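You operate a simulated robot arm through the tools that you are given. There is no shell and no other tool.

The job below is to be done with a simulated robot arm. You get a single attempt, and the scene is never put back.

TASK
Roll the full drum out to the Belt mark and brake it there.
Fine: lift the yellow bar right up first and leave it up; the short red lever works the brake; the pointer ends over that mark.
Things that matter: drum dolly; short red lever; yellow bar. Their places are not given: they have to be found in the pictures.

It is judged by the outcome, as a careful person would: the job done as asked, and still so three seconds after it is handed in. It fails if anything else is knocked over, pushed out of place, dropped, spilled or broken.

THE ROBOT
A 7-joint arm with a two-finger parallel gripper, fixed in place. Base frame: the origin is at the foot of the arm, x ahead of it, y to its left, z up. Readings come in mm, degrees, newtons and seconds.
Its first joint turns from -166.0 to 166.0 degrees. Payload 3.43 kg.
The TCP is the grasp point between the finger pads, 30 mm short of the fingertips. In the tool frame z runs along the fingers and y along their closing line. Largest opening 94 mm; finger width 28, thickness 10; the body of the gripper, 50 by 96 mm, starts 55 mm behind the TCP.
Orientation is told as [roll, pitch, yaw] about the base's x, y, z axes, in that order, counted from this pose: with the fingers straight down and closing along the base's y, the tool's x points along the base's -x, its y along +y and its z along -z.

THE INTERFACE
- The arm moves only by the tool arm_command. Its argument "steps" is a list of rows, each an object of numbers (a shift or turn left out is 0, a gripper value left out holds the last): "ax", "ay", "az": the turn, a rotation vector about the base's x, y, z in units of 90 degrees (1.0 is 90 degrees); "tx", "ty", "tz": the shift along the base's x, y, z in units of 250 mm (1.0 is 250 mm); "fingers": the gripper command, from -1 (fully open) to 1 (shut), values between in proportion. In form: [{"ax": .., "ay": .., "az": .., "tx": .., "ty": .., "tz": .., "fingers": ..}, ...]. A call has 1 to 20 rows; each row is the pose to reach, as a shift and turn from the pose commanded when the call began. A call with a number of a shift or a turn outside -1 to 1 is refused whole. Rows are played at 5 a second. More than 50 mm and 8.6 degrees between two rows, or a gripper value outside its range, and nothing of the call is played. Where a pose cannot be reached the arm comes as near as it can. A force on the tool above 70 N (or 10 N above the force at the start of the call, whichever is more), or a blocked arm, ends the call early, and 0.2 s more pass. Each finger travels about 45 mm/s and halts on what it meets, pressing with about 37 N; the grip force reading is that of the motor and also rises with nothing between the fingers. The clock runs only during rows and for 0.2 s after the last one: add rows that repeat a pose to give the fingers time. The reply holds the time, the measured pose of the TCP, the force on the tool along the base axes, the opening and the grip force, in the units named above and with some noise, with the torque about the TCP (base axes, N m) and any sound that the robot's microphone picked up.
- Cameras (640 x 400 px; columns grow to the right, rows downward): "scene" is fixed at [386.2, -649.7, 1518.9]; the picture's right is [0.46, 0.89, 0.00], its down [0.84, -0.44, -0.30] and it looks along [-0.27, 0.14, -0.95] (base axes); focal length 214 px, centre (320, 200). "wrist" rides on the gripper at [76, 14, -102] in the tool frame; the picture's right is [-0.18, 0.98, 0.00], its down [-0.75, -0.14, -0.64] and it looks along [-0.63, -0.12, 0.77] (tool axes); focal length 243 px, centre (320, 200).
- camera(camera): a new picture of that camera. The clock stands still meanwhile.
- measure_at(camera, pixels): for up to 12 pixels [column, row] of the newest picture of that camera ("zoom" is the newest enlarged one), the place [x, y, z] in the base frame of the surface seen there, good to about 2 mm, but the place of the scene camera against the robot may be out by one fixed shift of up to 25 mm in any direction. The clock stands still meanwhile.
- close_up(camera, box): a new picture of the part [left, top, right, bottom] of that camera's present view, enlarged. The clock stands still meanwhile.
- finish_job(): hands the job in; it is judged then, once.

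Unless the task says otherwise, let go and move clear before handing in.

The tools are called by a JSON object that holds its "name" and its "arguments". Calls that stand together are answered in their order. arm_command: Moves the arm, as the interface text tells. Its arguments: {"type":"object","properties":{"steps":{"type":"array","items":{"type":"object","properties":{"ax":{"type":"number"},"ay":{"type":"number"},"az":{"type":"number"},"tx":{"type":"number"},"ty":{"type":"number"},"tz":{"type":"number"},"fingers":{"type":"number"}}}}},"required":["steps"]} The other tools are called the same way: camera (camera) takes a picture; measure_at (camera, pixels) gives the place of the surface under pixels of a picture; close_up (camera, box) takes an enlarged picture of a part of a camera's view; finish_job () hands the job in.

At the start:

```text
clock: 0.0
ee_pos: [115.4, -477.2, 1195.7]
orientation: [0.0, 0.0, -0.1]
ft_force: [-0.3, 0.3, 0.8]
moment: [0.01, 0.01, 0.01]
grip_width: 94.1
finger_force: 0.0
```

scene: 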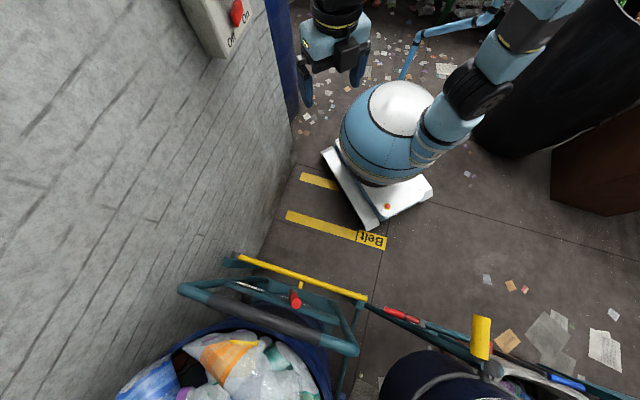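
wrist: 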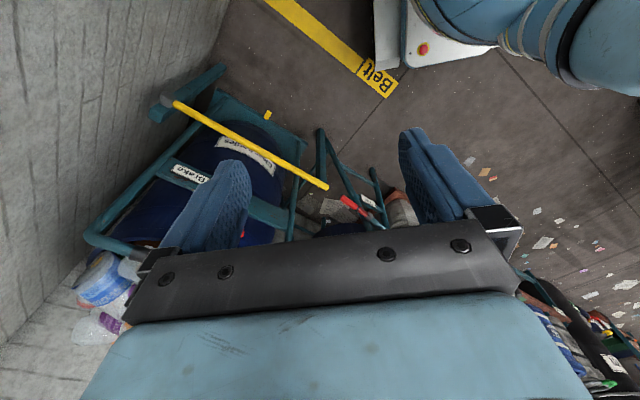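

The scene shows a dolly with drum near (230,350), a yellow bar from (238,256) to (365,299), a red lever near (296,298), and the yellow "Belt" mark near (370,240). I'll enlarge these areas before moving.

{"name": "close_up", "arguments": {"camera": "scene", "box": [100, 160, 420, 400]}}

{"name": "close_up", "arguments": {"camera": "wrist", "box": [60, 0, 440, 240]}}

{"name": "close_up", "arguments": {"camera": "scene", "box": [340, 260, 640, 400]}}

```text
1.67 times, centred on (260, 280) of scene
```

zoom: 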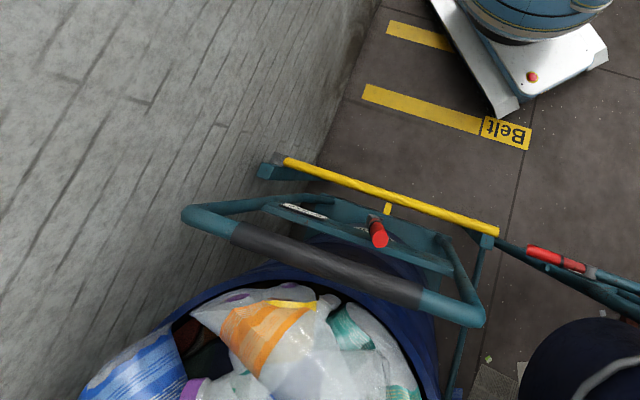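

```text
1.67 times, centred on (250, 120) of wrist
```

zoom: 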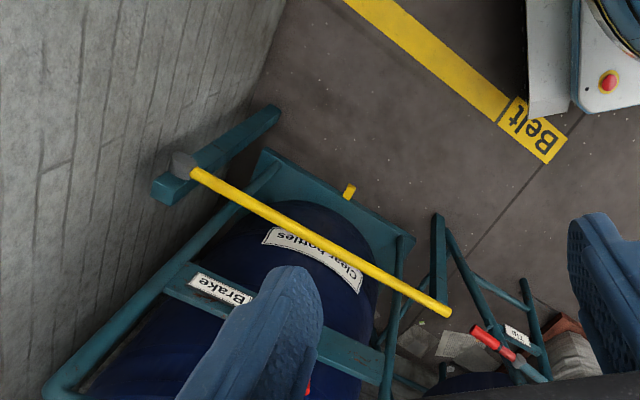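

```text
2.13 times, centred on (490, 330) of scene
```

zoom: 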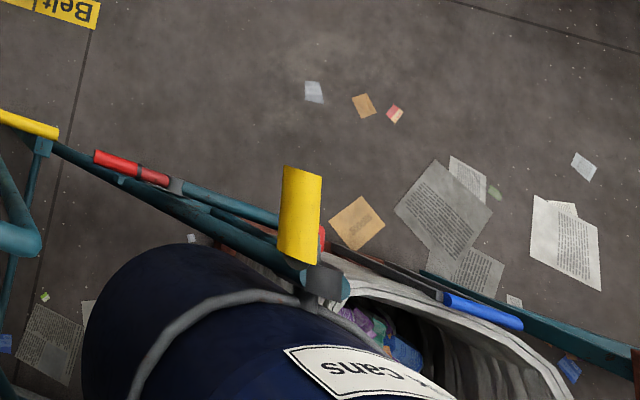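

The bar hinges at its wall end (279,160 in the first zoom) and lies across the dolly front. The red lever sits on the dolly by a plate labelled "Brake", and the pointer is the small yellow tab. I'll measure these in both cameras.

{"name": "camera", "arguments": {"camera": "scene"}}

{"name": "measure_at", "arguments": {"camera": "scene", "pixels": [[240, 257], [270, 267], [300, 277], [330, 287], [364, 298], [295, 302], [295, 293], [294, 287], [240, 306], [300, 329], [345, 348], [305, 264]]}}

{"name": "measure_at", "arguments": {"camera": "scene", "pixels": [[372, 239], [288, 215], [330, 227], [356, 235], [384, 243], [303, 177], [335, 186], [380, 205], [325, 152], [376, 226], [360, 270], [270, 240]]}}

{"name": "measure_at", "arguments": {"camera": "wrist", "pixels": [[167, 101], [200, 118], [240, 140], [280, 162], [323, 186], [268, 114], [185, 175], [120, 185], [95, 240], [355, 205], [366, 200], [385, 85]]}}

```text
taken
```

scene: 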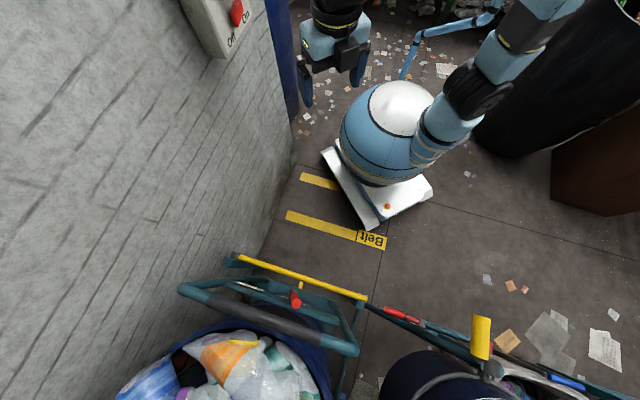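

```text
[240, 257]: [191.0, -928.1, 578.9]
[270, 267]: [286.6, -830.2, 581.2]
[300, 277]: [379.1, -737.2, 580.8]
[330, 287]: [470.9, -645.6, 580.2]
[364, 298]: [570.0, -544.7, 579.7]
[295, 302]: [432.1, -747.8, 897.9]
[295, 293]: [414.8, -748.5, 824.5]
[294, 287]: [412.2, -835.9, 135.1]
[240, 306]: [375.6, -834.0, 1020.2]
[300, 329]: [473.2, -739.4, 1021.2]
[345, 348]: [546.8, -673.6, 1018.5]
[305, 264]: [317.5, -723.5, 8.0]
```

```text
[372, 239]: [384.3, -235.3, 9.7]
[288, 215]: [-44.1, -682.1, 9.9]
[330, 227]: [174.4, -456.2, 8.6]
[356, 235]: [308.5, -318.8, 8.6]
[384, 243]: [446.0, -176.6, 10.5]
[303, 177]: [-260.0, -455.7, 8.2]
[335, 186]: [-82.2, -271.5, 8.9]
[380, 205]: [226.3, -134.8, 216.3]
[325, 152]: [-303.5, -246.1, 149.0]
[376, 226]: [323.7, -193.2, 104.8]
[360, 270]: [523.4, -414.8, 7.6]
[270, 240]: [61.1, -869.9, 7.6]
```

```text
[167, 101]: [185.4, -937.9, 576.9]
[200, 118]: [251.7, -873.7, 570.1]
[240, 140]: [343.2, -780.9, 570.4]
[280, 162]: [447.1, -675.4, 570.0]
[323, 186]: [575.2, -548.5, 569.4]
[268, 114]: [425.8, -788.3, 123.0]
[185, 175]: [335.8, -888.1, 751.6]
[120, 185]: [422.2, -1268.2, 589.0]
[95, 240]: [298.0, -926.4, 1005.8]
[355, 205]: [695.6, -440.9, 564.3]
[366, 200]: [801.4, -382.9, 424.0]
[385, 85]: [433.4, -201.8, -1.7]
```

The bar lies along (0.707, 0.707) at z≈570 with its hinge near (185,-938), and the pointer is at about (426,-788,123). The Belt line runs parallel to the bar, and the scene camera reads about 10 mm high. I'll turn the wrist to face the dolly and get a better view of the lever and handle.

{"name": "arm_command", "arguments": {"steps": [{"az": -0.083}, {"az": -0.167}, {"az": -0.25}, {"az": -0.333}, {"az": -0.417}, {"az": -0.5}, {"az": -0.5}]}}

{"name": "camera", "arguments": {"camera": "wrist"}}

```text
clock: 1.6
ee_pos: [115.5, -477.2, 1195.2]
orientation: [-0.1, 0.0, -45.1]
ft_force: [-0.4, 0.7, -0.3]
moment: [0.01, 0.04, 0.0]
grip_width: 94.0
finger_force: 0.1
```

```text
taken
```

wrist: 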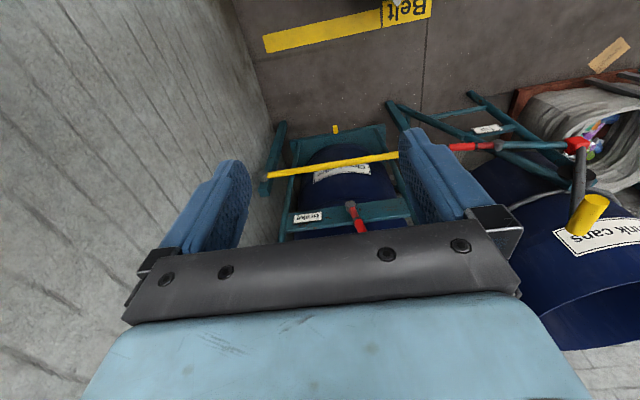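

The wrist view is upside down, with the far side at the bottom. It shows the brake plate and red lever at (355,215), the pointer at (335,130), and a second cart with a long red handle at (470,147) on the right. I'll enlarge these.

{"name": "close_up", "arguments": {"camera": "wrist", "box": [240, 100, 440, 250]}}

{"name": "close_up", "arguments": {"camera": "wrist", "box": [380, 70, 640, 250]}}

{"name": "camera", "arguments": {"camera": "scene"}}

```text
2.67 times, centred on (340, 175) of wrist
```

zoom: 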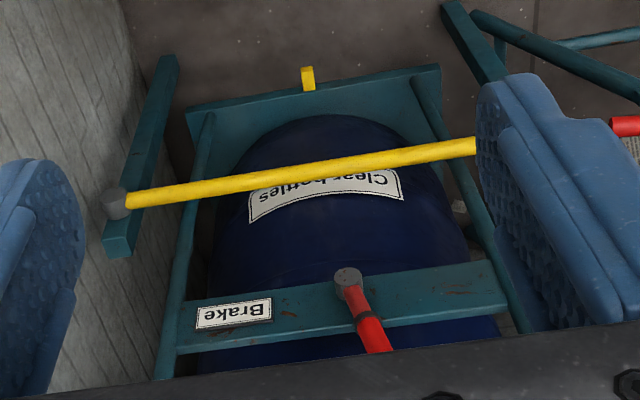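

```text
2.22 times, centred on (510, 160) of wrist
```

zoom: 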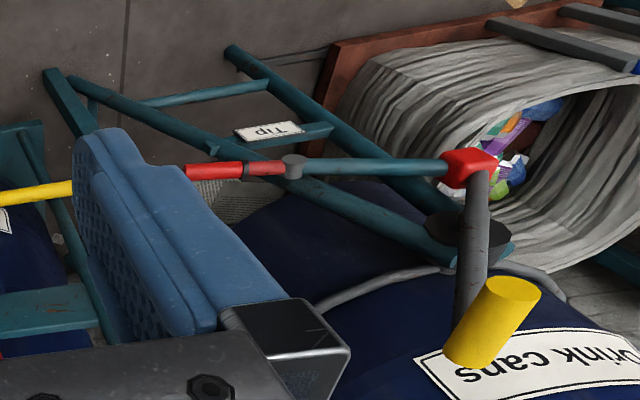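

```text
taken
```

scene: 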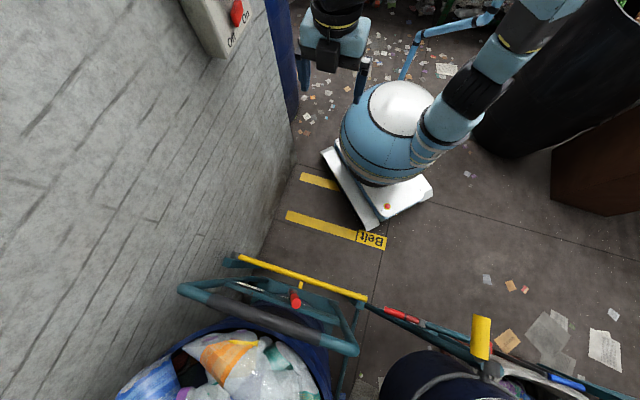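

The brake lever has a grey hub at zoom (348,277) and points up, past the "Brake" label. I'll get another zoom of it and measure the parts.

{"name": "close_up", "arguments": {"camera": "wrist", "box": [240, 100, 440, 250]}}

{"name": "measure_at", "arguments": {"camera": "zoom", "pixels": [[348, 277], [352, 295], [360, 315], [370, 335], [380, 350], [308, 78], [306, 86], [260, 325], [300, 290], [440, 290], [117, 203], [470, 147]]}}

{"name": "measure_at", "arguments": {"camera": "zoom", "pixels": [[190, 120], [438, 70], [205, 180], [430, 110], [165, 330], [490, 210], [120, 245], [165, 65], [140, 150], [320, 120], [330, 150], [500, 300]]}}

{"name": "measure_at", "arguments": {"camera": "wrist", "pixels": [[270, 45], [320, 32], [375, 20], [385, 14], [428, 8], [390, 102], [450, 147], [488, 145], [575, 145], [590, 213], [380, 5], [300, 45]]}}

```text
2.67 times, centred on (340, 175) of wrist
```

zoom: 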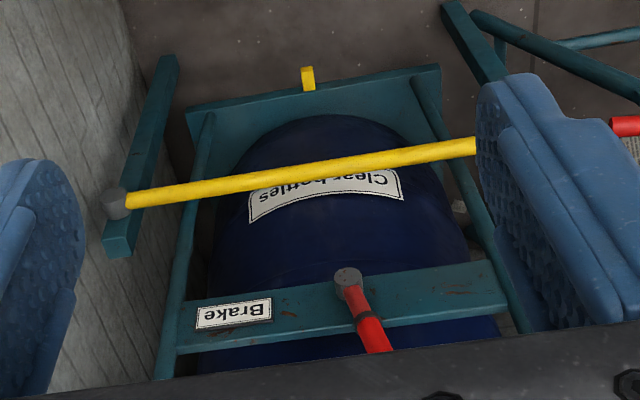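

```text
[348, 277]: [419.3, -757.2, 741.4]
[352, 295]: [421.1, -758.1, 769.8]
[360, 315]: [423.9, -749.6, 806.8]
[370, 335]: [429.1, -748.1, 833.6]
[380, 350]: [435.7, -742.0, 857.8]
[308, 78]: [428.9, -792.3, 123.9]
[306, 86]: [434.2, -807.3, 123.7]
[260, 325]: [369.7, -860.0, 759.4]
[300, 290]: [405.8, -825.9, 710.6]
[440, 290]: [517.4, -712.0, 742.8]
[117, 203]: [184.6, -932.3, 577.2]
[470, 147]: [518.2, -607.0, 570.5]
```

```text
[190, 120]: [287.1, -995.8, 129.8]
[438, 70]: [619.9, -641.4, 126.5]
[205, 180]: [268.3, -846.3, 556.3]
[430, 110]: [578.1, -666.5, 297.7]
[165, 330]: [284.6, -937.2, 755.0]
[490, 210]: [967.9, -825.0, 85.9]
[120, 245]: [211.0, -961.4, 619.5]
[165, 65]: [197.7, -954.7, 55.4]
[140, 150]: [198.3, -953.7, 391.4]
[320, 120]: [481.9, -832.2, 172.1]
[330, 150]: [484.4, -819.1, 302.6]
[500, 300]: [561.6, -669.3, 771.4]
```

```text
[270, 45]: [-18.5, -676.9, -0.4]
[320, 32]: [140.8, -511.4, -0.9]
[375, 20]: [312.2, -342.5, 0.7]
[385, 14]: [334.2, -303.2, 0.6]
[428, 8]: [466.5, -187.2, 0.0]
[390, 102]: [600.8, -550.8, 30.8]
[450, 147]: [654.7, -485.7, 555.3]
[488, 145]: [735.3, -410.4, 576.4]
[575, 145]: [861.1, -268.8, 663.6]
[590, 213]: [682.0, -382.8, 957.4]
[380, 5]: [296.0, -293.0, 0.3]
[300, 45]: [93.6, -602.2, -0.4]
```

The lever hub is at about (419,-757,741) and its top is near z≈890. It swings in the plane parallel to the plate, with the carry handle above it at z≈1010. I'll use a tool attitude that points away from the robot with the narrow side toward the wall, so I'm turning the wrist a further -90° here in free space.

{"name": "arm_command", "arguments": {"steps": [{"az": -0.083}, {"az": -0.167}, {"az": -0.25}, {"az": -0.333}, {"az": -0.417}, {"az": -0.5}, {"az": -0.583}, {"az": -0.667}, {"az": -0.75}, {"az": -0.833}, {"az": -0.917}, {"az": -1.0}, {"az": -1.0}]}}

{"name": "camera", "arguments": {"camera": "wrist"}}

{"name": "camera", "arguments": {"camera": "scene"}}

```text
clock: 4.4
ee_pos: [115.7, -478.1, 1196.6]
orientation: [0.0, 0.0, -135.1]
ft_force: [0.6, 1.3, 0.3]
moment: [0.0, 0.0, 0.04]
grip_width: 94.1
finger_force: 0.1
```

```text
taken
```

wrist: 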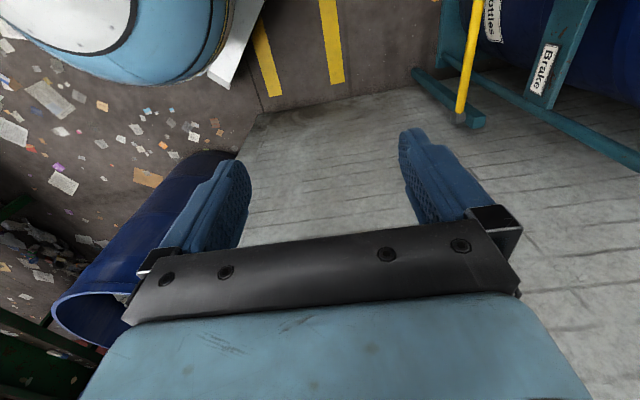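

```text
taken
```

scene: 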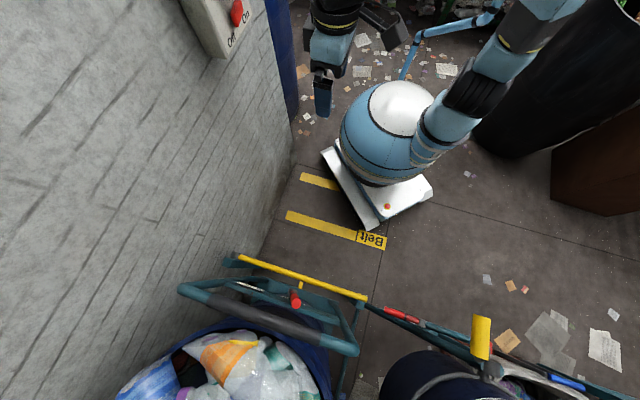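

The turn worked. I'll measure the wall and bar hinge from this view, and tilt the tool 45° outward toward the dolly at the same point.

{"name": "measure_at", "arguments": {"camera": "wrist", "pixels": [[460, 117], [466, 90], [475, 40], [360, 130], [520, 200], [600, 260], [480, 122], [300, 150], [545, 65], [620, 150], [325, 40], [340, 78]]}}

{"name": "arm_command", "arguments": {"steps": [{"ax": -0.059, "ay": -0.059}, {"ax": -0.118, "ay": -0.118}, {"ax": -0.177, "ay": -0.177}, {"ax": -0.236, "ay": -0.236}, {"ax": -0.295, "ay": -0.295}, {"ax": -0.3535, "ay": -0.3535}, {"ax": -0.3535, "ay": -0.3535}]}}

{"name": "camera", "arguments": {"camera": "wrist"}}

{"name": "camera", "arguments": {"camera": "scene"}}

```text
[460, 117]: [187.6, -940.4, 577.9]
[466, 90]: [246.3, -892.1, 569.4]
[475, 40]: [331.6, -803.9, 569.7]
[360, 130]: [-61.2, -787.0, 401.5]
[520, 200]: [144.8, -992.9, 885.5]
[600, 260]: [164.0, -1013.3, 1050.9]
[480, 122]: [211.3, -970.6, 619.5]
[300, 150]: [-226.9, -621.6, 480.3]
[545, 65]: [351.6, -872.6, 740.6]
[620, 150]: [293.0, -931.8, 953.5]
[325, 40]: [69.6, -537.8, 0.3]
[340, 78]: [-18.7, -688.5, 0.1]
```

```text
clock: 6.0
ee_pos: [115.1, -475.8, 1195.5]
orientation: [44.9, 0.0, -135.1]
ft_force: [0.4, -0.2, -0.2]
moment: [-0.03, -0.01, 0.0]
grip_width: 94.2
finger_force: 0.1
```

```text
taken
```

wrist: 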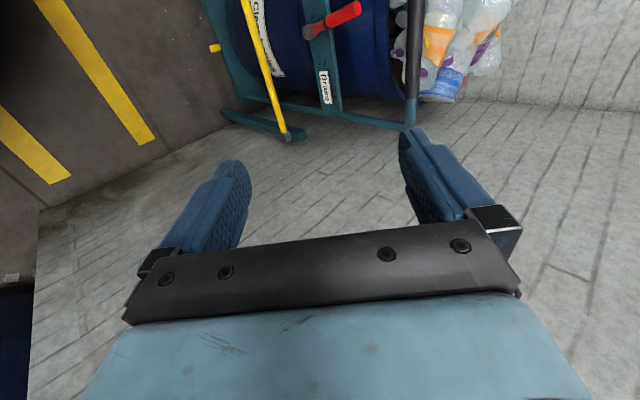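

```text
taken
```

scene: 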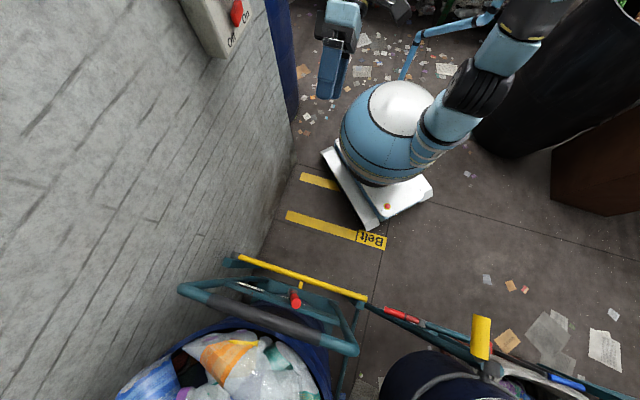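

The wrist now looks sideways at the dolly, with the lever at (335,18) and the handle at (410,60). I'll zoom in and measure these.

{"name": "close_up", "arguments": {"camera": "wrist", "box": [200, 0, 440, 150]}}

{"name": "measure_at", "arguments": {"camera": "wrist", "pixels": [[310, 31], [325, 22], [345, 13], [357, 6], [411, 20], [411, 60], [411, 90], [410, 122], [288, 137], [285, 110], [262, 50], [215, 48]]}}

```text
2.67 times, centred on (320, 75) of wrist
```

zoom: 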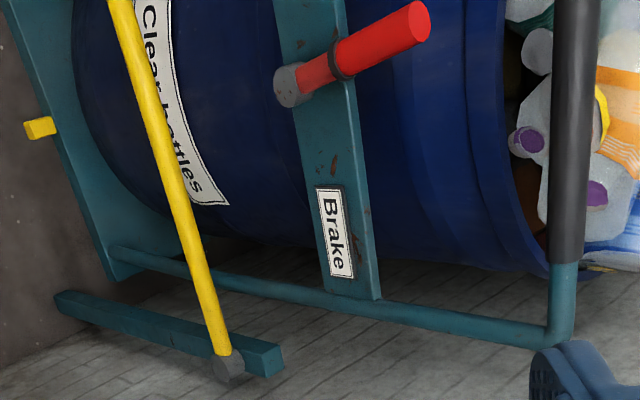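

```text
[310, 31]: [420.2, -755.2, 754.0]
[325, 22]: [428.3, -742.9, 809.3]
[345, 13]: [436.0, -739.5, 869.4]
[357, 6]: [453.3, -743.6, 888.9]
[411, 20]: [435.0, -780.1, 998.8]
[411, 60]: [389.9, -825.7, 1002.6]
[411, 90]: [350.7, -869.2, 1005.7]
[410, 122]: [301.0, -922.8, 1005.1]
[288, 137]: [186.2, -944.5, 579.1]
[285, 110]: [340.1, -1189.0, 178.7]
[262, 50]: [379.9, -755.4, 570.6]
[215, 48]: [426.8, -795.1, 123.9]
```

The handle is centred at about u=-874 (toward the dolly) and z≈993, and the lever leans about 13° off vertical. Next I'll measure the Belt line's edges and the pointer accurately from this view.

{"name": "close_up", "arguments": {"camera": "wrist", "box": [0, 0, 240, 150]}}

{"name": "measure_at", "arguments": {"camera": "zoom", "pixels": [[230, 120], [250, 120], [270, 120], [290, 120], [240, 200], [300, 200], [330, 280], [390, 280], [345, 350], [410, 350], [575, 125], [558, 130]]}}

```text
2.67 times, centred on (120, 75) of wrist
```

zoom: 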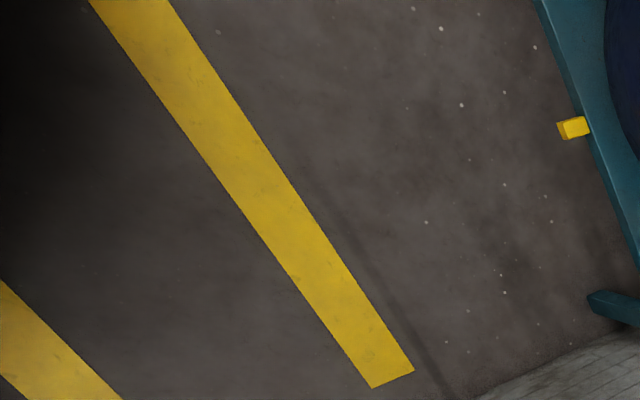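

```text
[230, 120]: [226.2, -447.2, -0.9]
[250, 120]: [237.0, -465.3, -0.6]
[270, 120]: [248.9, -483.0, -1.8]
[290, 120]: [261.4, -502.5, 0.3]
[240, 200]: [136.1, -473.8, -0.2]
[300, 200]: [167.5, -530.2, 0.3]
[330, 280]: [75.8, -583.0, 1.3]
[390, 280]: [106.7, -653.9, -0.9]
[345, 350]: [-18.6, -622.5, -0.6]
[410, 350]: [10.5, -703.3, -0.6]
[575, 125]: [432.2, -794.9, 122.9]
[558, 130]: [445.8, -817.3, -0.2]
```

The Belt line runs from u≈-428 to -493, centred at about -461, and the pointer is now at about -865. That means a roll of roughly 405 mm. I'll raise the bar by pushing from beneath with closed fingers pointing outward, so I'm starting down toward it in stages and tilting to horizontal.

{"name": "arm_command", "arguments": {"steps": [{"tx": 0.035, "ty": -0.028, "tz": -0.15, "ax": -0.0197, "ay": -0.0197, "fingers": 1}, {"tx": 0.071, "ty": -0.056, "tz": -0.3, "ax": -0.0393, "ay": -0.0393, "fingers": 1}, {"tx": 0.106, "ty": -0.084, "tz": -0.45, "ax": -0.059, "ay": -0.059, "fingers": 1}, {"tx": 0.141, "ty": -0.112, "tz": -0.6, "ax": -0.0786, "ay": -0.0786, "fingers": 1}, {"tx": 0.177, "ty": -0.14, "tz": -0.75, "ax": -0.098, "ay": -0.098, "fingers": 1}, {"tx": 0.212, "ty": -0.168, "tz": -0.9, "ax": -0.118, "ay": -0.118, "fingers": 1}, {"tx": 0.212, "ty": -0.168, "tz": -0.9, "ax": -0.118, "ay": -0.118, "fingers": 1}]}}

{"name": "camera", "arguments": {"camera": "scene"}}

```text
clock: 7.6
ee_pos: [167.8, -518.6, 970.6]
orientation: [60.0, 0.1, -135.0]
ft_force: [0.3, 0.7, -0.3]
moment: [-0.04, 0.02, -0.03]
grip_width: 0.0
finger_force: 33.1
```

```text
taken
```

scene: 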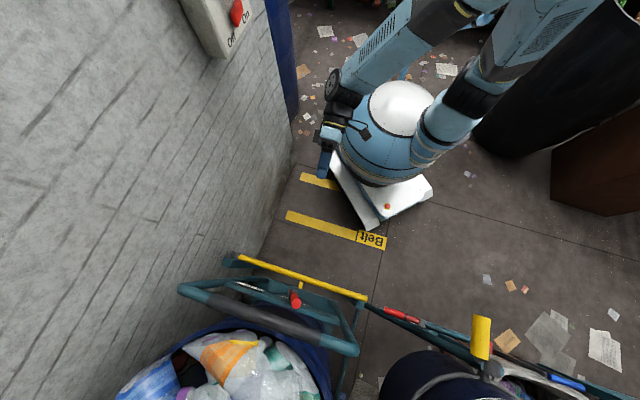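

The arm follows exactly and is clear of everything. I'll continue down and outward.

{"name": "arm_command", "arguments": {"steps": [{"tx": 0.035, "ty": -0.028, "tz": -0.15, "ax": -0.0197, "ay": -0.0197, "fingers": 1}, {"tx": 0.071, "ty": -0.056, "tz": -0.3, "ax": -0.0393, "ay": -0.0393, "fingers": 1}, {"tx": 0.106, "ty": -0.084, "tz": -0.45, "ax": -0.059, "ay": -0.059, "fingers": 1}, {"tx": 0.141, "ty": -0.112, "tz": -0.6, "ax": -0.0786, "ay": -0.0786, "fingers": 1}, {"tx": 0.177, "ty": -0.14, "tz": -0.75, "ax": -0.098, "ay": -0.098, "fingers": 1}, {"tx": 0.212, "ty": -0.168, "tz": -0.9, "ax": -0.118, "ay": -0.118, "fingers": 1}, {"tx": 0.212, "ty": -0.168, "tz": -0.9, "ax": -0.118, "ay": -0.118, "fingers": 1}]}}

{"name": "camera", "arguments": {"camera": "scene"}}

{"name": "camera", "arguments": {"camera": "wrist"}}

```text
clock: 9.2
ee_pos: [223.5, -560.6, 745.5]
orientation: [75.0, 0.0, -135.0]
ft_force: [-0.6, 0.3, -0.1]
moment: [-0.01, -0.01, 0.0]
grip_width: 0.0
finger_force: 33.6
```

```text
taken
```

scene: 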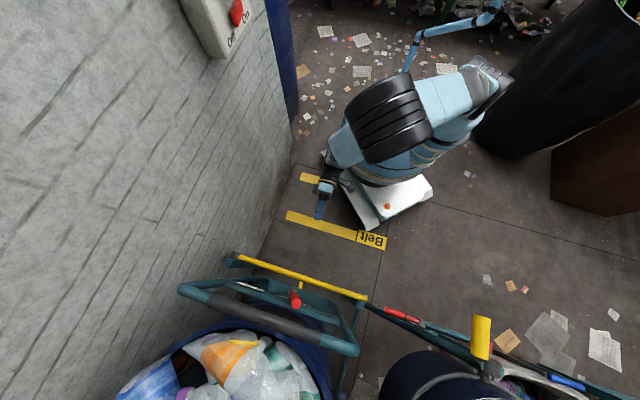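

```text
taken
```

wrist: 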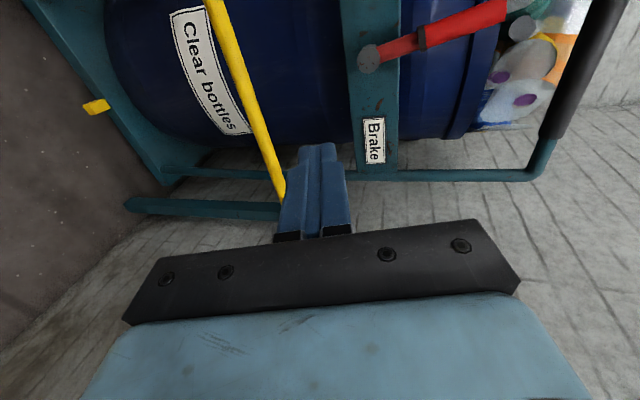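

Now the last stage down, to just below bar height while still 170 mm in front of it.

{"name": "arm_command", "arguments": {"steps": [{"tx": 0.034, "ty": -0.028, "tz": -0.152, "ax": -0.0197, "ay": -0.0197, "fingers": 1}, {"tx": 0.067, "ty": -0.056, "tz": -0.303, "ax": -0.0393, "ay": -0.0393, "fingers": 1}, {"tx": 0.101, "ty": -0.083, "tz": -0.455, "ax": -0.059, "ay": -0.059, "fingers": 1}, {"tx": 0.135, "ty": -0.11, "tz": -0.607, "ax": -0.0786, "ay": -0.0786, "fingers": 1}, {"tx": 0.168, "ty": -0.138, "tz": -0.758, "ax": -0.098, "ay": -0.098, "fingers": 1}, {"tx": 0.202, "ty": -0.166, "tz": -0.91, "ax": -0.118, "ay": -0.118, "fingers": 1}, {"tx": 0.202, "ty": -0.166, "tz": -0.91, "ax": -0.118, "ay": -0.118, "fingers": 1}]}}

{"name": "camera", "arguments": {"camera": "scene"}}

{"name": "camera", "arguments": {"camera": "wrist"}}

```text
clock: 10.8
ee_pos: [270.2, -602.9, 517.9]
orientation: [90.2, 0.1, -135.0]
ft_force: [-0.2, 0.0, -0.3]
moment: [0.01, 0.0, 0.0]
grip_width: 0.0
finger_force: 33.2
```

```text
taken
```

scene: 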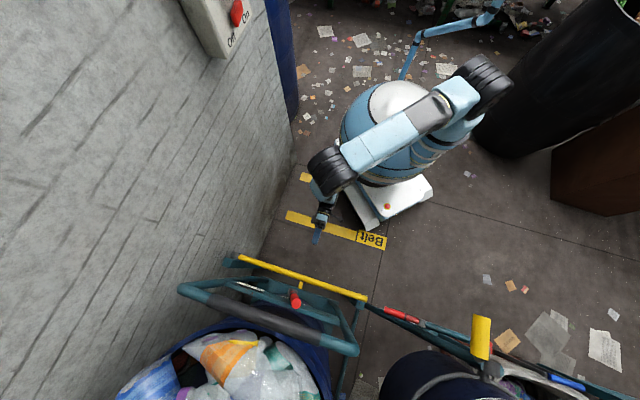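

```text
taken
```

wrist: 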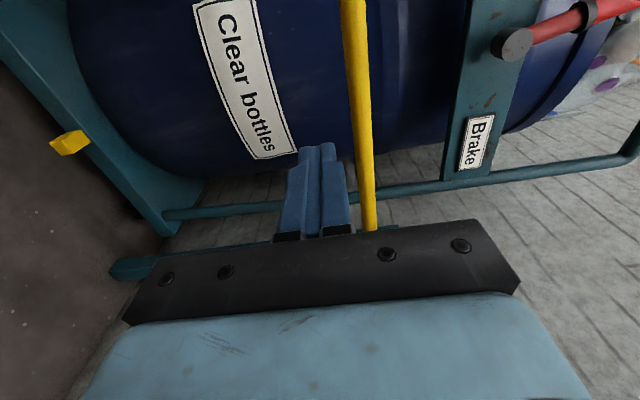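

The fingers (image left means world down) are just below the bar at (355,100). I'll measure the bar, plate and lever from here before sliding under.

{"name": "measure_at", "arguments": {"camera": "wrist", "pixels": [[353, 20], [358, 80], [345, 40], [366, 40], [365, 150], [368, 190], [512, 43], [545, 26], [590, 10], [480, 60], [470, 110], [70, 142]]}}

{"name": "close_up", "arguments": {"camera": "wrist", "box": [260, 0, 640, 240]}}

```text
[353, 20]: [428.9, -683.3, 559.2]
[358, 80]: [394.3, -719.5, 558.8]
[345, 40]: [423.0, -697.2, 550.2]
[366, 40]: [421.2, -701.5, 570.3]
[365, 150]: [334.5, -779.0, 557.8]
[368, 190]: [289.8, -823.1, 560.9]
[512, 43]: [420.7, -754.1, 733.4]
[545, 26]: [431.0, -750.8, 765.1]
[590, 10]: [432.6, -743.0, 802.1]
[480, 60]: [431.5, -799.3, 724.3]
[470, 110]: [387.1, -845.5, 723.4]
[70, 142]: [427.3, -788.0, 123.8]
```

```text
1.67 times, centred on (450, 120) of wrist
```

zoom: 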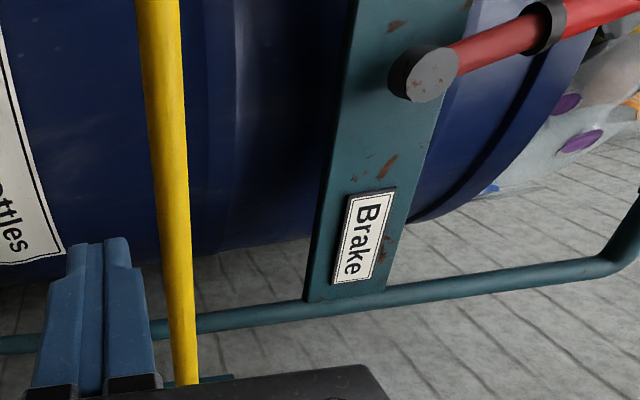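

The bar centre is at u≈-799, z≈560, radius about 12. The lever hub front at u≈-831 stays outside my planned 300 mm arc. I'll slide the closed fingers under the bar now.

{"name": "arm_command", "arguments": {"steps": [{"tx": 0.1, "ty": -0.1, "fingers": 1}, {"tx": 0.2, "ty": -0.2, "fingers": 1}, {"tx": 0.3, "ty": -0.3, "fingers": 1}, {"tx": 0.4, "ty": -0.4, "fingers": 1}, {"tx": 0.5, "ty": -0.5, "fingers": 1}, {"tx": 0.5, "ty": -0.5, "fingers": 1}]}}

{"name": "camera", "arguments": {"camera": "wrist"}}

{"name": "close_up", "arguments": {"camera": "scene", "box": [180, 200, 420, 350]}}

```text
clock: 12.2
ee_pos: [396.6, -729.7, 520.0]
orientation: [90.0, 0.0, -135.0]
ft_force: [0.1, 0.0, -0.1]
moment: [0.0, -0.02, 0.01]
grip_width: 0.0
finger_force: 32.7
```

```text
taken
```

wrist: 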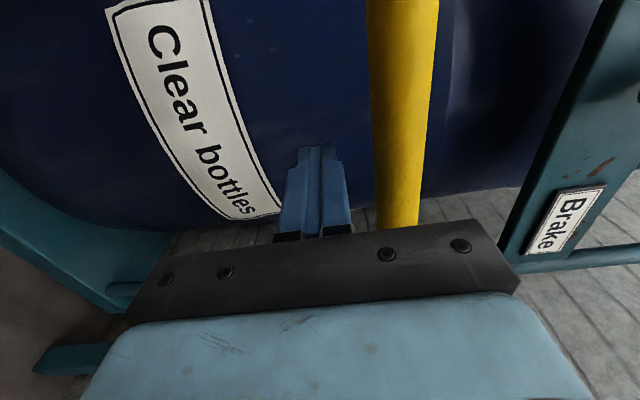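

```text
2.67 times, centred on (300, 275) of scene
```

zoom: 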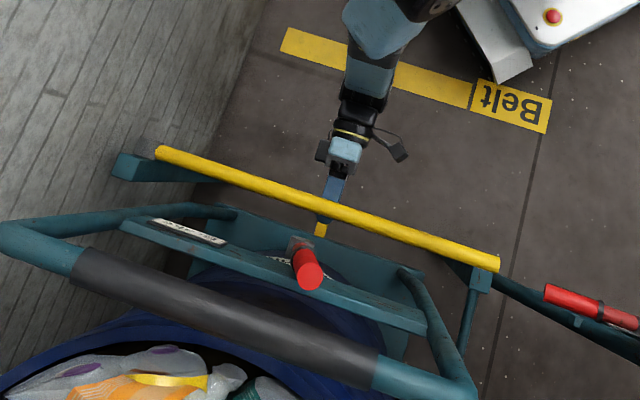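

The fingertips are under the bar (TCP u≈-796, v≈-235). I'll start the lift with a small arc and check the force.

{"name": "arm_command", "arguments": {"steps": [{"tz": 0.072, "fingers": 1}, {"tx": 0.002, "ty": 0.002, "tz": 0.12, "fingers": 1}, {"tx": 0.004, "ty": 0.004, "tz": 0.171, "fingers": 1}, {"tx": 0.003, "ty": 0.003, "tz": 0.22, "fingers": 1}, {"tx": 0.001, "ty": 0.001, "tz": 0.271, "fingers": 1}]}}

{"name": "close_up", "arguments": {"camera": "scene", "box": [180, 200, 420, 350]}}

{"name": "camera", "arguments": {"camera": "wrist"}}

```text
clock: 13.4
ee_pos: [397.3, -728.2, 585.9]
orientation: [90.0, -0.1, -135.0]
ft_force: [-0.6, -1.3, -3.9]
moment: [0.05, -0.03, -0.01]
grip_width: 0.0
finger_force: 32.8
```

```text
2.67 times, centred on (300, 275) of scene
```

zoom: 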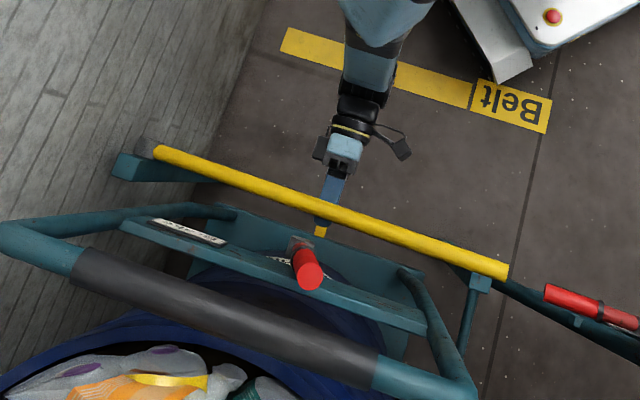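

```text
taken
```

wrist: 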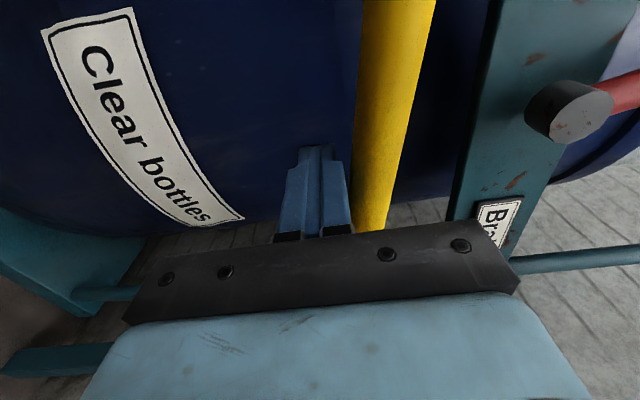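

The bar is rising on the fingers with only about 4 N, and its end has lifted off the rest. I'll continue the arc to about 70°.

{"name": "arm_command", "arguments": {"steps": [{"tx": -0.009, "ty": -0.009, "tz": 0.099, "fingers": 1}, {"tx": -0.024, "ty": -0.024, "tz": 0.197, "fingers": 1}, {"tx": -0.046, "ty": -0.046, "tz": 0.293, "fingers": 1}, {"tx": -0.073, "ty": -0.073, "tz": 0.387, "fingers": 1}, {"tx": -0.105, "ty": -0.105, "tz": 0.478, "fingers": 1}, {"tx": -0.144, "ty": -0.144, "tz": 0.565, "fingers": 1}, {"tx": -0.187, "ty": -0.187, "tz": 0.647, "fingers": 1}, {"tx": -0.236, "ty": -0.236, "tz": 0.724, "fingers": 1}, {"tx": -0.29, "ty": -0.29, "tz": 0.796, "fingers": 1}, {"tx": -0.348, "ty": -0.348, "tz": 0.86, "fingers": 1}, {"tx": -0.41, "ty": -0.41, "tz": 0.917, "fingers": 1}, {"tx": -0.476, "ty": -0.476, "tz": 0.966, "fingers": 1}]}}

{"name": "camera", "arguments": {"camera": "scene"}}

{"name": "camera", "arguments": {"camera": "wrist"}}

```text
clock: 16.0
ee_pos: [277.7, -847.2, 827.3]
orientation: [90.0, 0.0, -135.0]
ft_force: [0.5, 1.9, -0.5]
moment: [-0.03, 0.01, -0.04]
grip_width: 0.1
finger_force: 32.6
```

```text
taken
```

scene: 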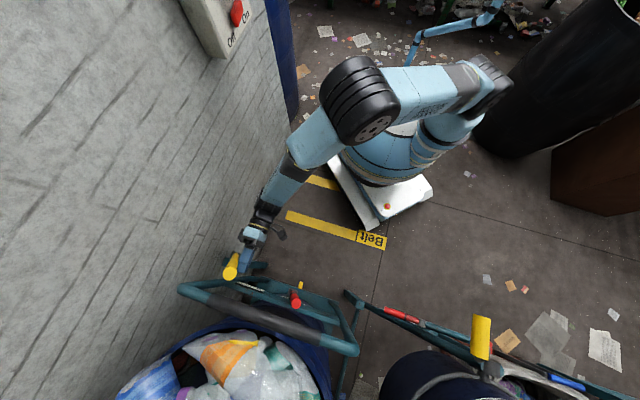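

```text
taken
```

wrist: 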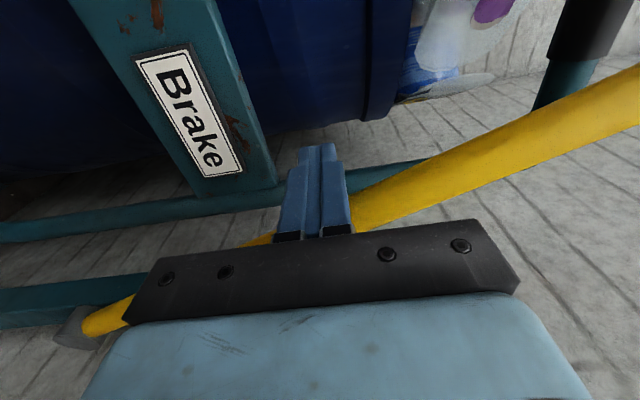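

The bar is at about 70° with little load. I'll carry on more gently toward vertical and watch the force for its stop.

{"name": "arm_command", "arguments": {"steps": [{"tx": -0.035, "ty": -0.035, "tz": 0.021, "fingers": 1}, {"tx": -0.069, "ty": -0.069, "tz": 0.041, "fingers": 1}, {"tx": -0.105, "ty": -0.105, "tz": 0.058, "fingers": 1}, {"tx": -0.141, "ty": -0.141, "tz": 0.074, "fingers": 1}, {"tx": -0.178, "ty": -0.178, "tz": 0.086, "fingers": 1}, {"tx": -0.215, "ty": -0.215, "tz": 0.097, "fingers": 1}]}}

{"name": "close_up", "arguments": {"camera": "scene", "box": [180, 200, 420, 350]}}

{"name": "camera", "arguments": {"camera": "wrist"}}

```text
clock: 17.4
ee_pos: [224.8, -900.8, 850.6]
orientation: [90.0, -0.1, -135.1]
ft_force: [0.2, 0.3, 0.4]
moment: [0.02, -0.03, 0.02]
grip_width: 0.0
finger_force: 32.9
```

```text
2.67 times, centred on (300, 275) of scene
```

zoom: 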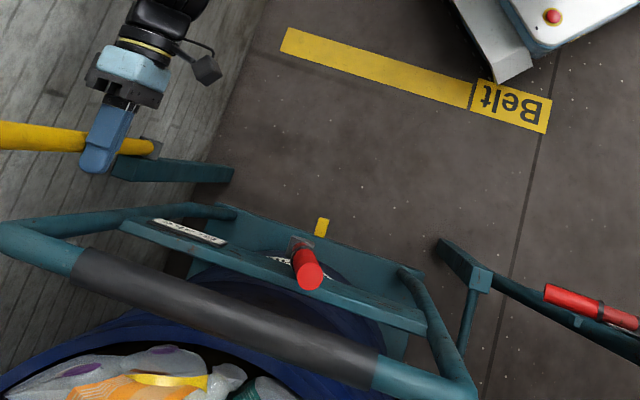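

```text
taken
```

wrist: 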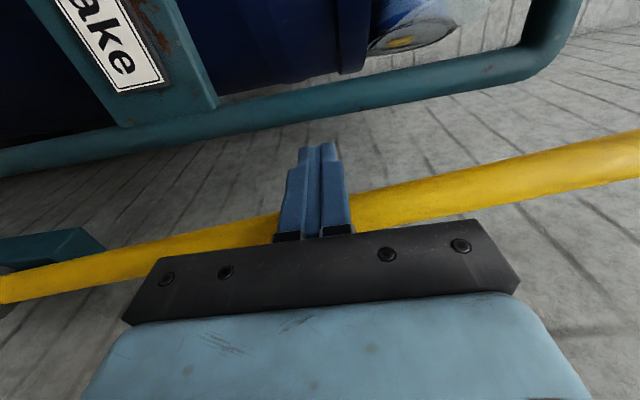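

The force is near zero at about 85°. I'll measure the bar's actual lean before pushing further.

{"name": "measure_at", "arguments": {"camera": "wrist", "pixels": [[20, 287], [100, 267], [200, 240], [400, 203], [500, 183], [620, 155], [600, 300], [560, 80], [200, 110]]}}

{"name": "camera", "arguments": {"camera": "scene"}}

{"name": "measure_at", "arguments": {"camera": "scene", "pixels": [[236, 254], [226, 253], [215, 252], [200, 251], [190, 251], [185, 250]]}}

```text
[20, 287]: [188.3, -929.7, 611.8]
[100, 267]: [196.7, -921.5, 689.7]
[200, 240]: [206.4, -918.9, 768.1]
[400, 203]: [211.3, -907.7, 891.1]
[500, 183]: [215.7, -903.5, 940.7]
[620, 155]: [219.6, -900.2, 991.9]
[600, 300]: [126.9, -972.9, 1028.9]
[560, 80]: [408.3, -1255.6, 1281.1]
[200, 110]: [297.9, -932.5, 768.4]
```

```text
taken
```

scene: 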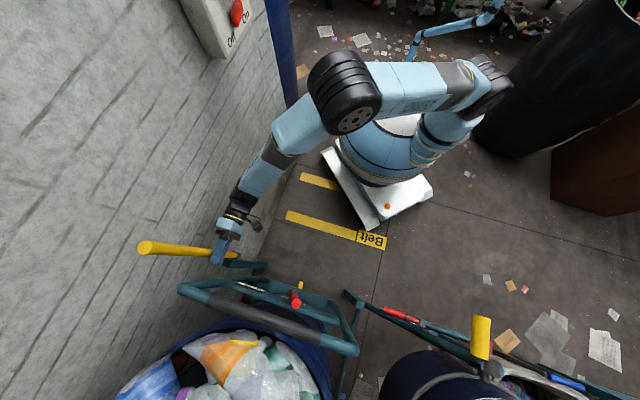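

```text
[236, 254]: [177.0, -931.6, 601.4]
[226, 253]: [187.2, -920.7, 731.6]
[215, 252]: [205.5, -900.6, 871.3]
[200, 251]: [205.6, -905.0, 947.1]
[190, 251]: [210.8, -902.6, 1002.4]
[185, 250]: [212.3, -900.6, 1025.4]
```

The bar is resting on the finger at about 83.5°. I'll nudge it on toward 90°.

{"name": "arm_command", "arguments": {"steps": [{"tx": -0.02, "ty": -0.02, "tz": 0.005, "fingers": 1}, {"tx": -0.04, "ty": -0.04, "tz": 0.009, "fingers": 1}, {"tx": -0.06, "ty": -0.06, "tz": 0.012, "fingers": 1}, {"tx": -0.08, "ty": -0.08, "tz": 0.014, "fingers": 1}, {"tx": -0.08, "ty": -0.08, "tz": 0.014, "fingers": 1}]}}

{"name": "camera", "arguments": {"camera": "wrist"}}

{"name": "camera", "arguments": {"camera": "scene"}}

```text
clock: 18.6
ee_pos: [203.0, -920.8, 856.5]
orientation: [90.0, 0.0, -135.0]
ft_force: [-0.1, -0.8, 0.1]
moment: [-0.04, 0.02, 0.04]
grip_width: 0.3
finger_force: 33.2
```

```text
taken
```

wrist: 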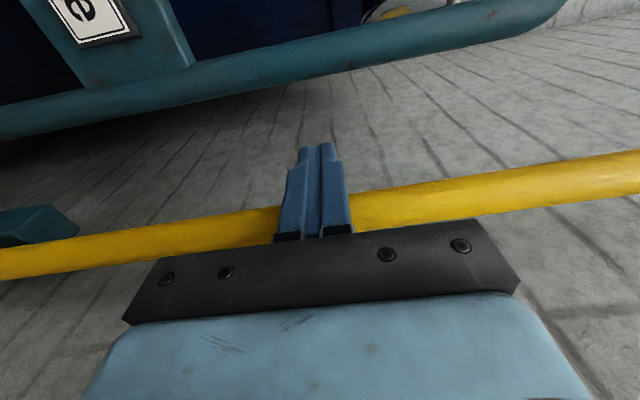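

```text
taken
```

scene: 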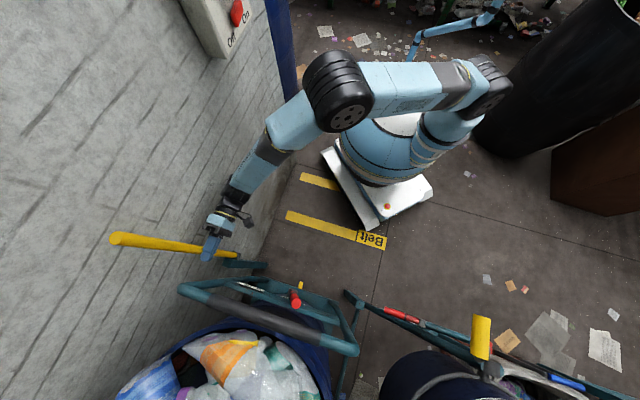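

{"name": "measure_at", "arguments": {"camera": "wrist", "pixels": [[20, 263], [100, 248], [200, 228], [400, 203], [500, 188], [620, 173]]}}

{"name": "measure_at", "arguments": {"camera": "scene", "pixels": [[225, 251], [190, 245], [170, 243], [150, 241], [130, 239], [116, 239]]}}

```text
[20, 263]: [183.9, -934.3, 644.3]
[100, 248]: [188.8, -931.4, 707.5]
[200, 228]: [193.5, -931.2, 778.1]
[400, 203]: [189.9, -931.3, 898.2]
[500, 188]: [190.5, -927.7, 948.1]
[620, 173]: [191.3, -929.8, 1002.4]
```

```text
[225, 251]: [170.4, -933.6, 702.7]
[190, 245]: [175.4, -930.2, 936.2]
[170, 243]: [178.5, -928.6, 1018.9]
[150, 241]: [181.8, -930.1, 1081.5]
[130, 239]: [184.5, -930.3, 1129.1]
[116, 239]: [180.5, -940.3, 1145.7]
```

The bar is now at about 88.7° with no load. I'll push a little further to see if it reaches a stop or goes over centre.

{"name": "arm_command", "arguments": {"steps": [{"tx": -0.015, "ty": -0.015, "fingers": 1}, {"tx": -0.03, "ty": -0.03, "fingers": 1}, {"tx": -0.045, "ty": -0.045, "fingers": 1}, {"tx": -0.045, "ty": -0.045, "fingers": 1}]}}

{"name": "camera", "arguments": {"camera": "wrist"}}

{"name": "measure_at", "arguments": {"camera": "wrist", "pixels": [[20, 258], [100, 240], [200, 225], [400, 203], [500, 193], [620, 180]]}}

```text
clock: 19.6
ee_pos: [192.6, -931.4, 855.3]
orientation: [89.9, 0.0, -135.0]
ft_force: [-0.5, 0.1, 0.4]
moment: [0.03, 0.01, 0.03]
grip_width: 0.3
finger_force: 32.6
```

```text
taken
```

wrist: 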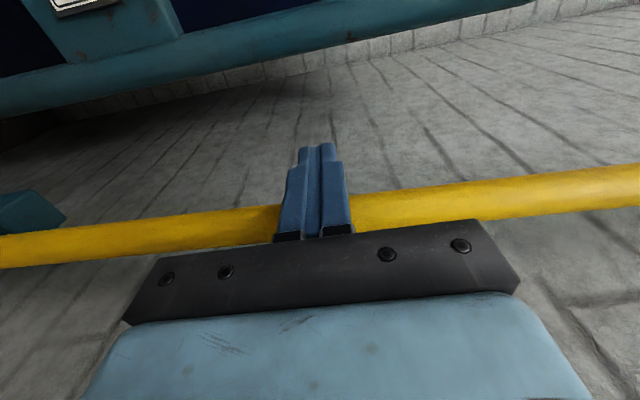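

```text
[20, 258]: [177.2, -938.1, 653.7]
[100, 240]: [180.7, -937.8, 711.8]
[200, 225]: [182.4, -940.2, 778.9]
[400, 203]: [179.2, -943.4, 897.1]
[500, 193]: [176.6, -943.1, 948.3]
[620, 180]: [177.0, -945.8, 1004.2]
```

The bar has just passed vertical (about 91°) and still shows no resistance. I'll push a few more millimetres to find the end stop, keeping clear of the wall at v≈-600.

{"name": "arm_command", "arguments": {"steps": [{"tx": -0.015, "ty": -0.015, "fingers": 1}, {"tx": -0.03, "ty": -0.03, "fingers": 1}, {"tx": -0.03, "ty": -0.03, "fingers": 1}, {"tx": -0.03, "ty": -0.03, "fingers": 1}]}}

{"name": "camera", "arguments": {"camera": "wrist"}}

{"name": "measure_at", "arguments": {"camera": "wrist", "pixels": [[20, 255], [100, 237], [200, 223], [400, 205], [500, 197], [620, 187]]}}

```text
clock: 20.6
ee_pos: [185.5, -938.6, 855.1]
orientation: [90.0, 0.0, -135.0]
ft_force: [2.8, 15.3, 0.0]
moment: [0.18, -0.07, -0.15]
grip_width: 0.0
finger_force: 33.0
```

```text
taken
```

wrist: 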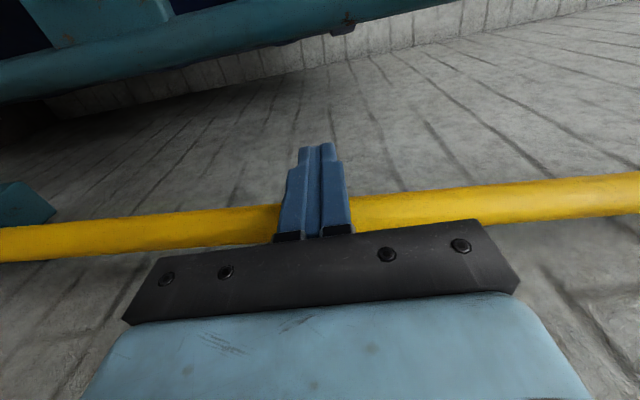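

```text
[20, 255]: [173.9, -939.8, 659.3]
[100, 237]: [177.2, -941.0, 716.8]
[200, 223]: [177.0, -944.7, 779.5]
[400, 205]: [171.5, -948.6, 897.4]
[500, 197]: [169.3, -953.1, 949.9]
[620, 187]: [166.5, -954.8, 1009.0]
```

Resistance of about 15 N appeared at about 93°, so the bar is at its stop past vertical. I'll back off sideways and check that it stays up.

{"name": "arm_command", "arguments": {"steps": [{"tx": 0.05, "ty": 0.05, "fingers": 1}, {"tx": 0.1, "ty": 0.1, "fingers": 1}, {"tx": 0.2, "ty": 0.2, "fingers": 1}, {"tx": 0.2, "ty": 0.2, "fingers": 1}, {"tx": 0.2, "ty": 0.2, "fingers": 1}]}}

{"name": "camera", "arguments": {"camera": "wrist"}}

{"name": "camera", "arguments": {"camera": "scene"}}

```text
clock: 21.8
ee_pos: [235.2, -887.6, 857.0]
orientation: [90.0, 0.0, -135.0]
ft_force: [-0.1, 0.7, 0.2]
moment: [-0.02, 0.02, 0.02]
grip_width: 0.2
finger_force: 33.1
```

```text
taken
```

wrist: 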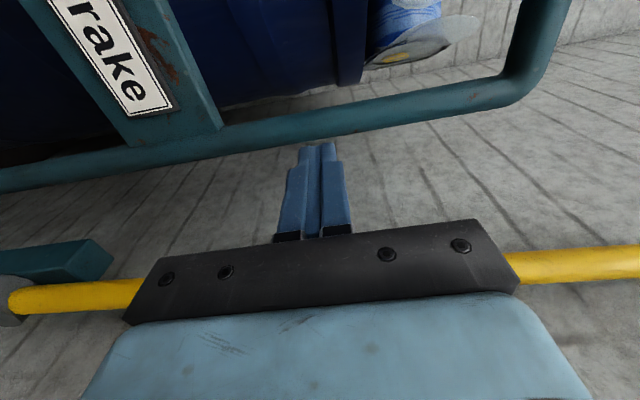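

```text
taken
```

scene: 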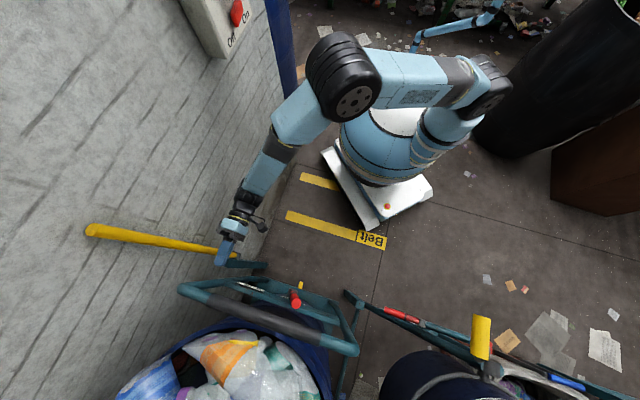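

The bar stays up on its own, leaning at (90,230) toward the wall. I'll back away from it and go to a pose above the Belt line at handle height, to check the whole pull path is reachable before gripping.

{"name": "arm_command", "arguments": {"steps": [{"tx": -0.113, "ty": 0.113, "fingers": 1}, {"tx": -0.226, "ty": 0.226, "fingers": 1}, {"tx": -0.339, "ty": 0.339, "fingers": 1}, {"tx": -0.452, "ty": 0.452, "fingers": 1}, {"tx": -0.565, "ty": 0.565, "fingers": 1}, {"tx": -0.565, "ty": 0.565, "fingers": 1}]}}

{"name": "arm_command", "arguments": {"steps": [{"tx": 0.033, "ty": 0.134, "tz": 0.078, "ax": 0.0225, "ay": 0.0225, "fingers": -0.5}, {"tx": 0.066, "ty": 0.267, "tz": 0.155, "ax": 0.045, "ay": 0.045, "fingers": -0.5}, {"tx": 0.098, "ty": 0.401, "tz": 0.233, "ax": 0.067, "ay": 0.067, "fingers": -0.5}, {"tx": 0.13, "ty": 0.535, "tz": 0.311, "ax": 0.09, "ay": 0.09, "fingers": -0.5}, {"tx": 0.163, "ty": 0.669, "tz": 0.389, "ax": 0.112, "ay": 0.112, "fingers": -0.5}, {"tx": 0.196, "ty": 0.802, "tz": 0.466, "ax": 0.135, "ay": 0.135, "fingers": -0.5}, {"tx": 0.228, "ty": 0.936, "tz": 0.544, "ax": 0.157, "ay": 0.157, "fingers": -0.5}, {"tx": 0.228, "ty": 0.936, "tz": 0.544, "ax": 0.157, "ay": 0.157, "fingers": -0.5}]}}

{"name": "camera", "arguments": {"camera": "scene"}}

{"name": "camera", "arguments": {"camera": "wrist"}}

```text
clock: 23.2
ee_pos: [95.0, -746.6, 856.7]
orientation: [90.0, 0.0, -135.0]
ft_force: [0.4, 0.3, 0.1]
moment: [-0.01, 0.02, 0.01]
grip_width: 0.1
finger_force: 33.0
```

```text
clock: 25.0
ee_pos: [152.0, -514.2, 989.6]
orientation: [70.0, 0.0, -135.0]
ft_force: [-0.9, -0.2, 0.3]
moment: [0.01, -0.02, -0.01]
grip_width: 70.6
finger_force: 0.1
```

```text
taken
```

scene: 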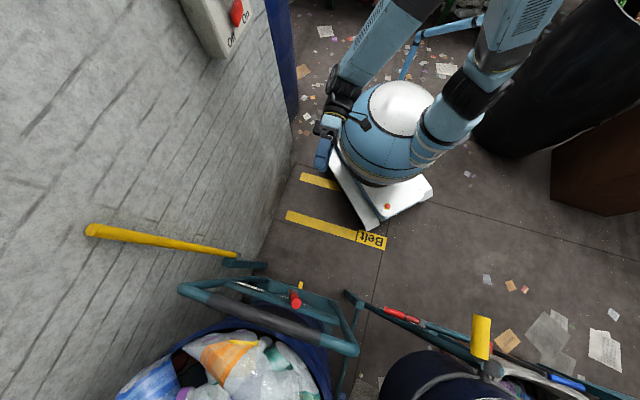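

```text
taken
```

wrist: 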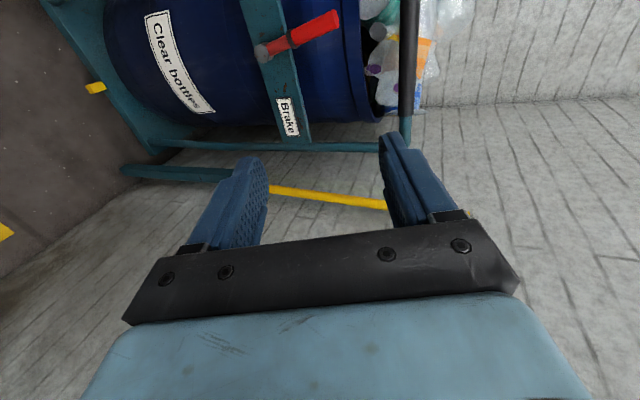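

The end-of-pull pose at 70° tilt is reachable. I'll measure the handle from this view for the approach.

{"name": "measure_at", "arguments": {"camera": "wrist", "pixels": [[408, 10], [408, 50], [406, 90], [405, 125], [400, 50], [417, 50], [263, 52], [300, 34], [335, 17], [290, 190], [350, 200], [95, 88]]}}

{"name": "close_up", "arguments": {"camera": "wrist", "box": [240, 0, 480, 150]}}

```text
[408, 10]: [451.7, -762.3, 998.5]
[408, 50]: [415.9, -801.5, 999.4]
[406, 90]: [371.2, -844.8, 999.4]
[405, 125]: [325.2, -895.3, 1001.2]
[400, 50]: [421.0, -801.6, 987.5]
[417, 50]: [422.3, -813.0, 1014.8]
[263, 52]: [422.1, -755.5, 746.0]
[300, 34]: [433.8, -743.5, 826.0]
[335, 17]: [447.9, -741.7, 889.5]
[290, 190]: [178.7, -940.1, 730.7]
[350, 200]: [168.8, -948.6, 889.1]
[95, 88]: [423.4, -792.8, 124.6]
```

```text
2.67 times, centred on (360, 75) of wrist
```

zoom: 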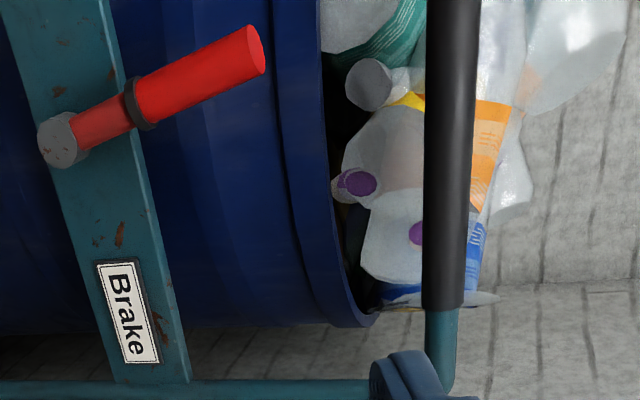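

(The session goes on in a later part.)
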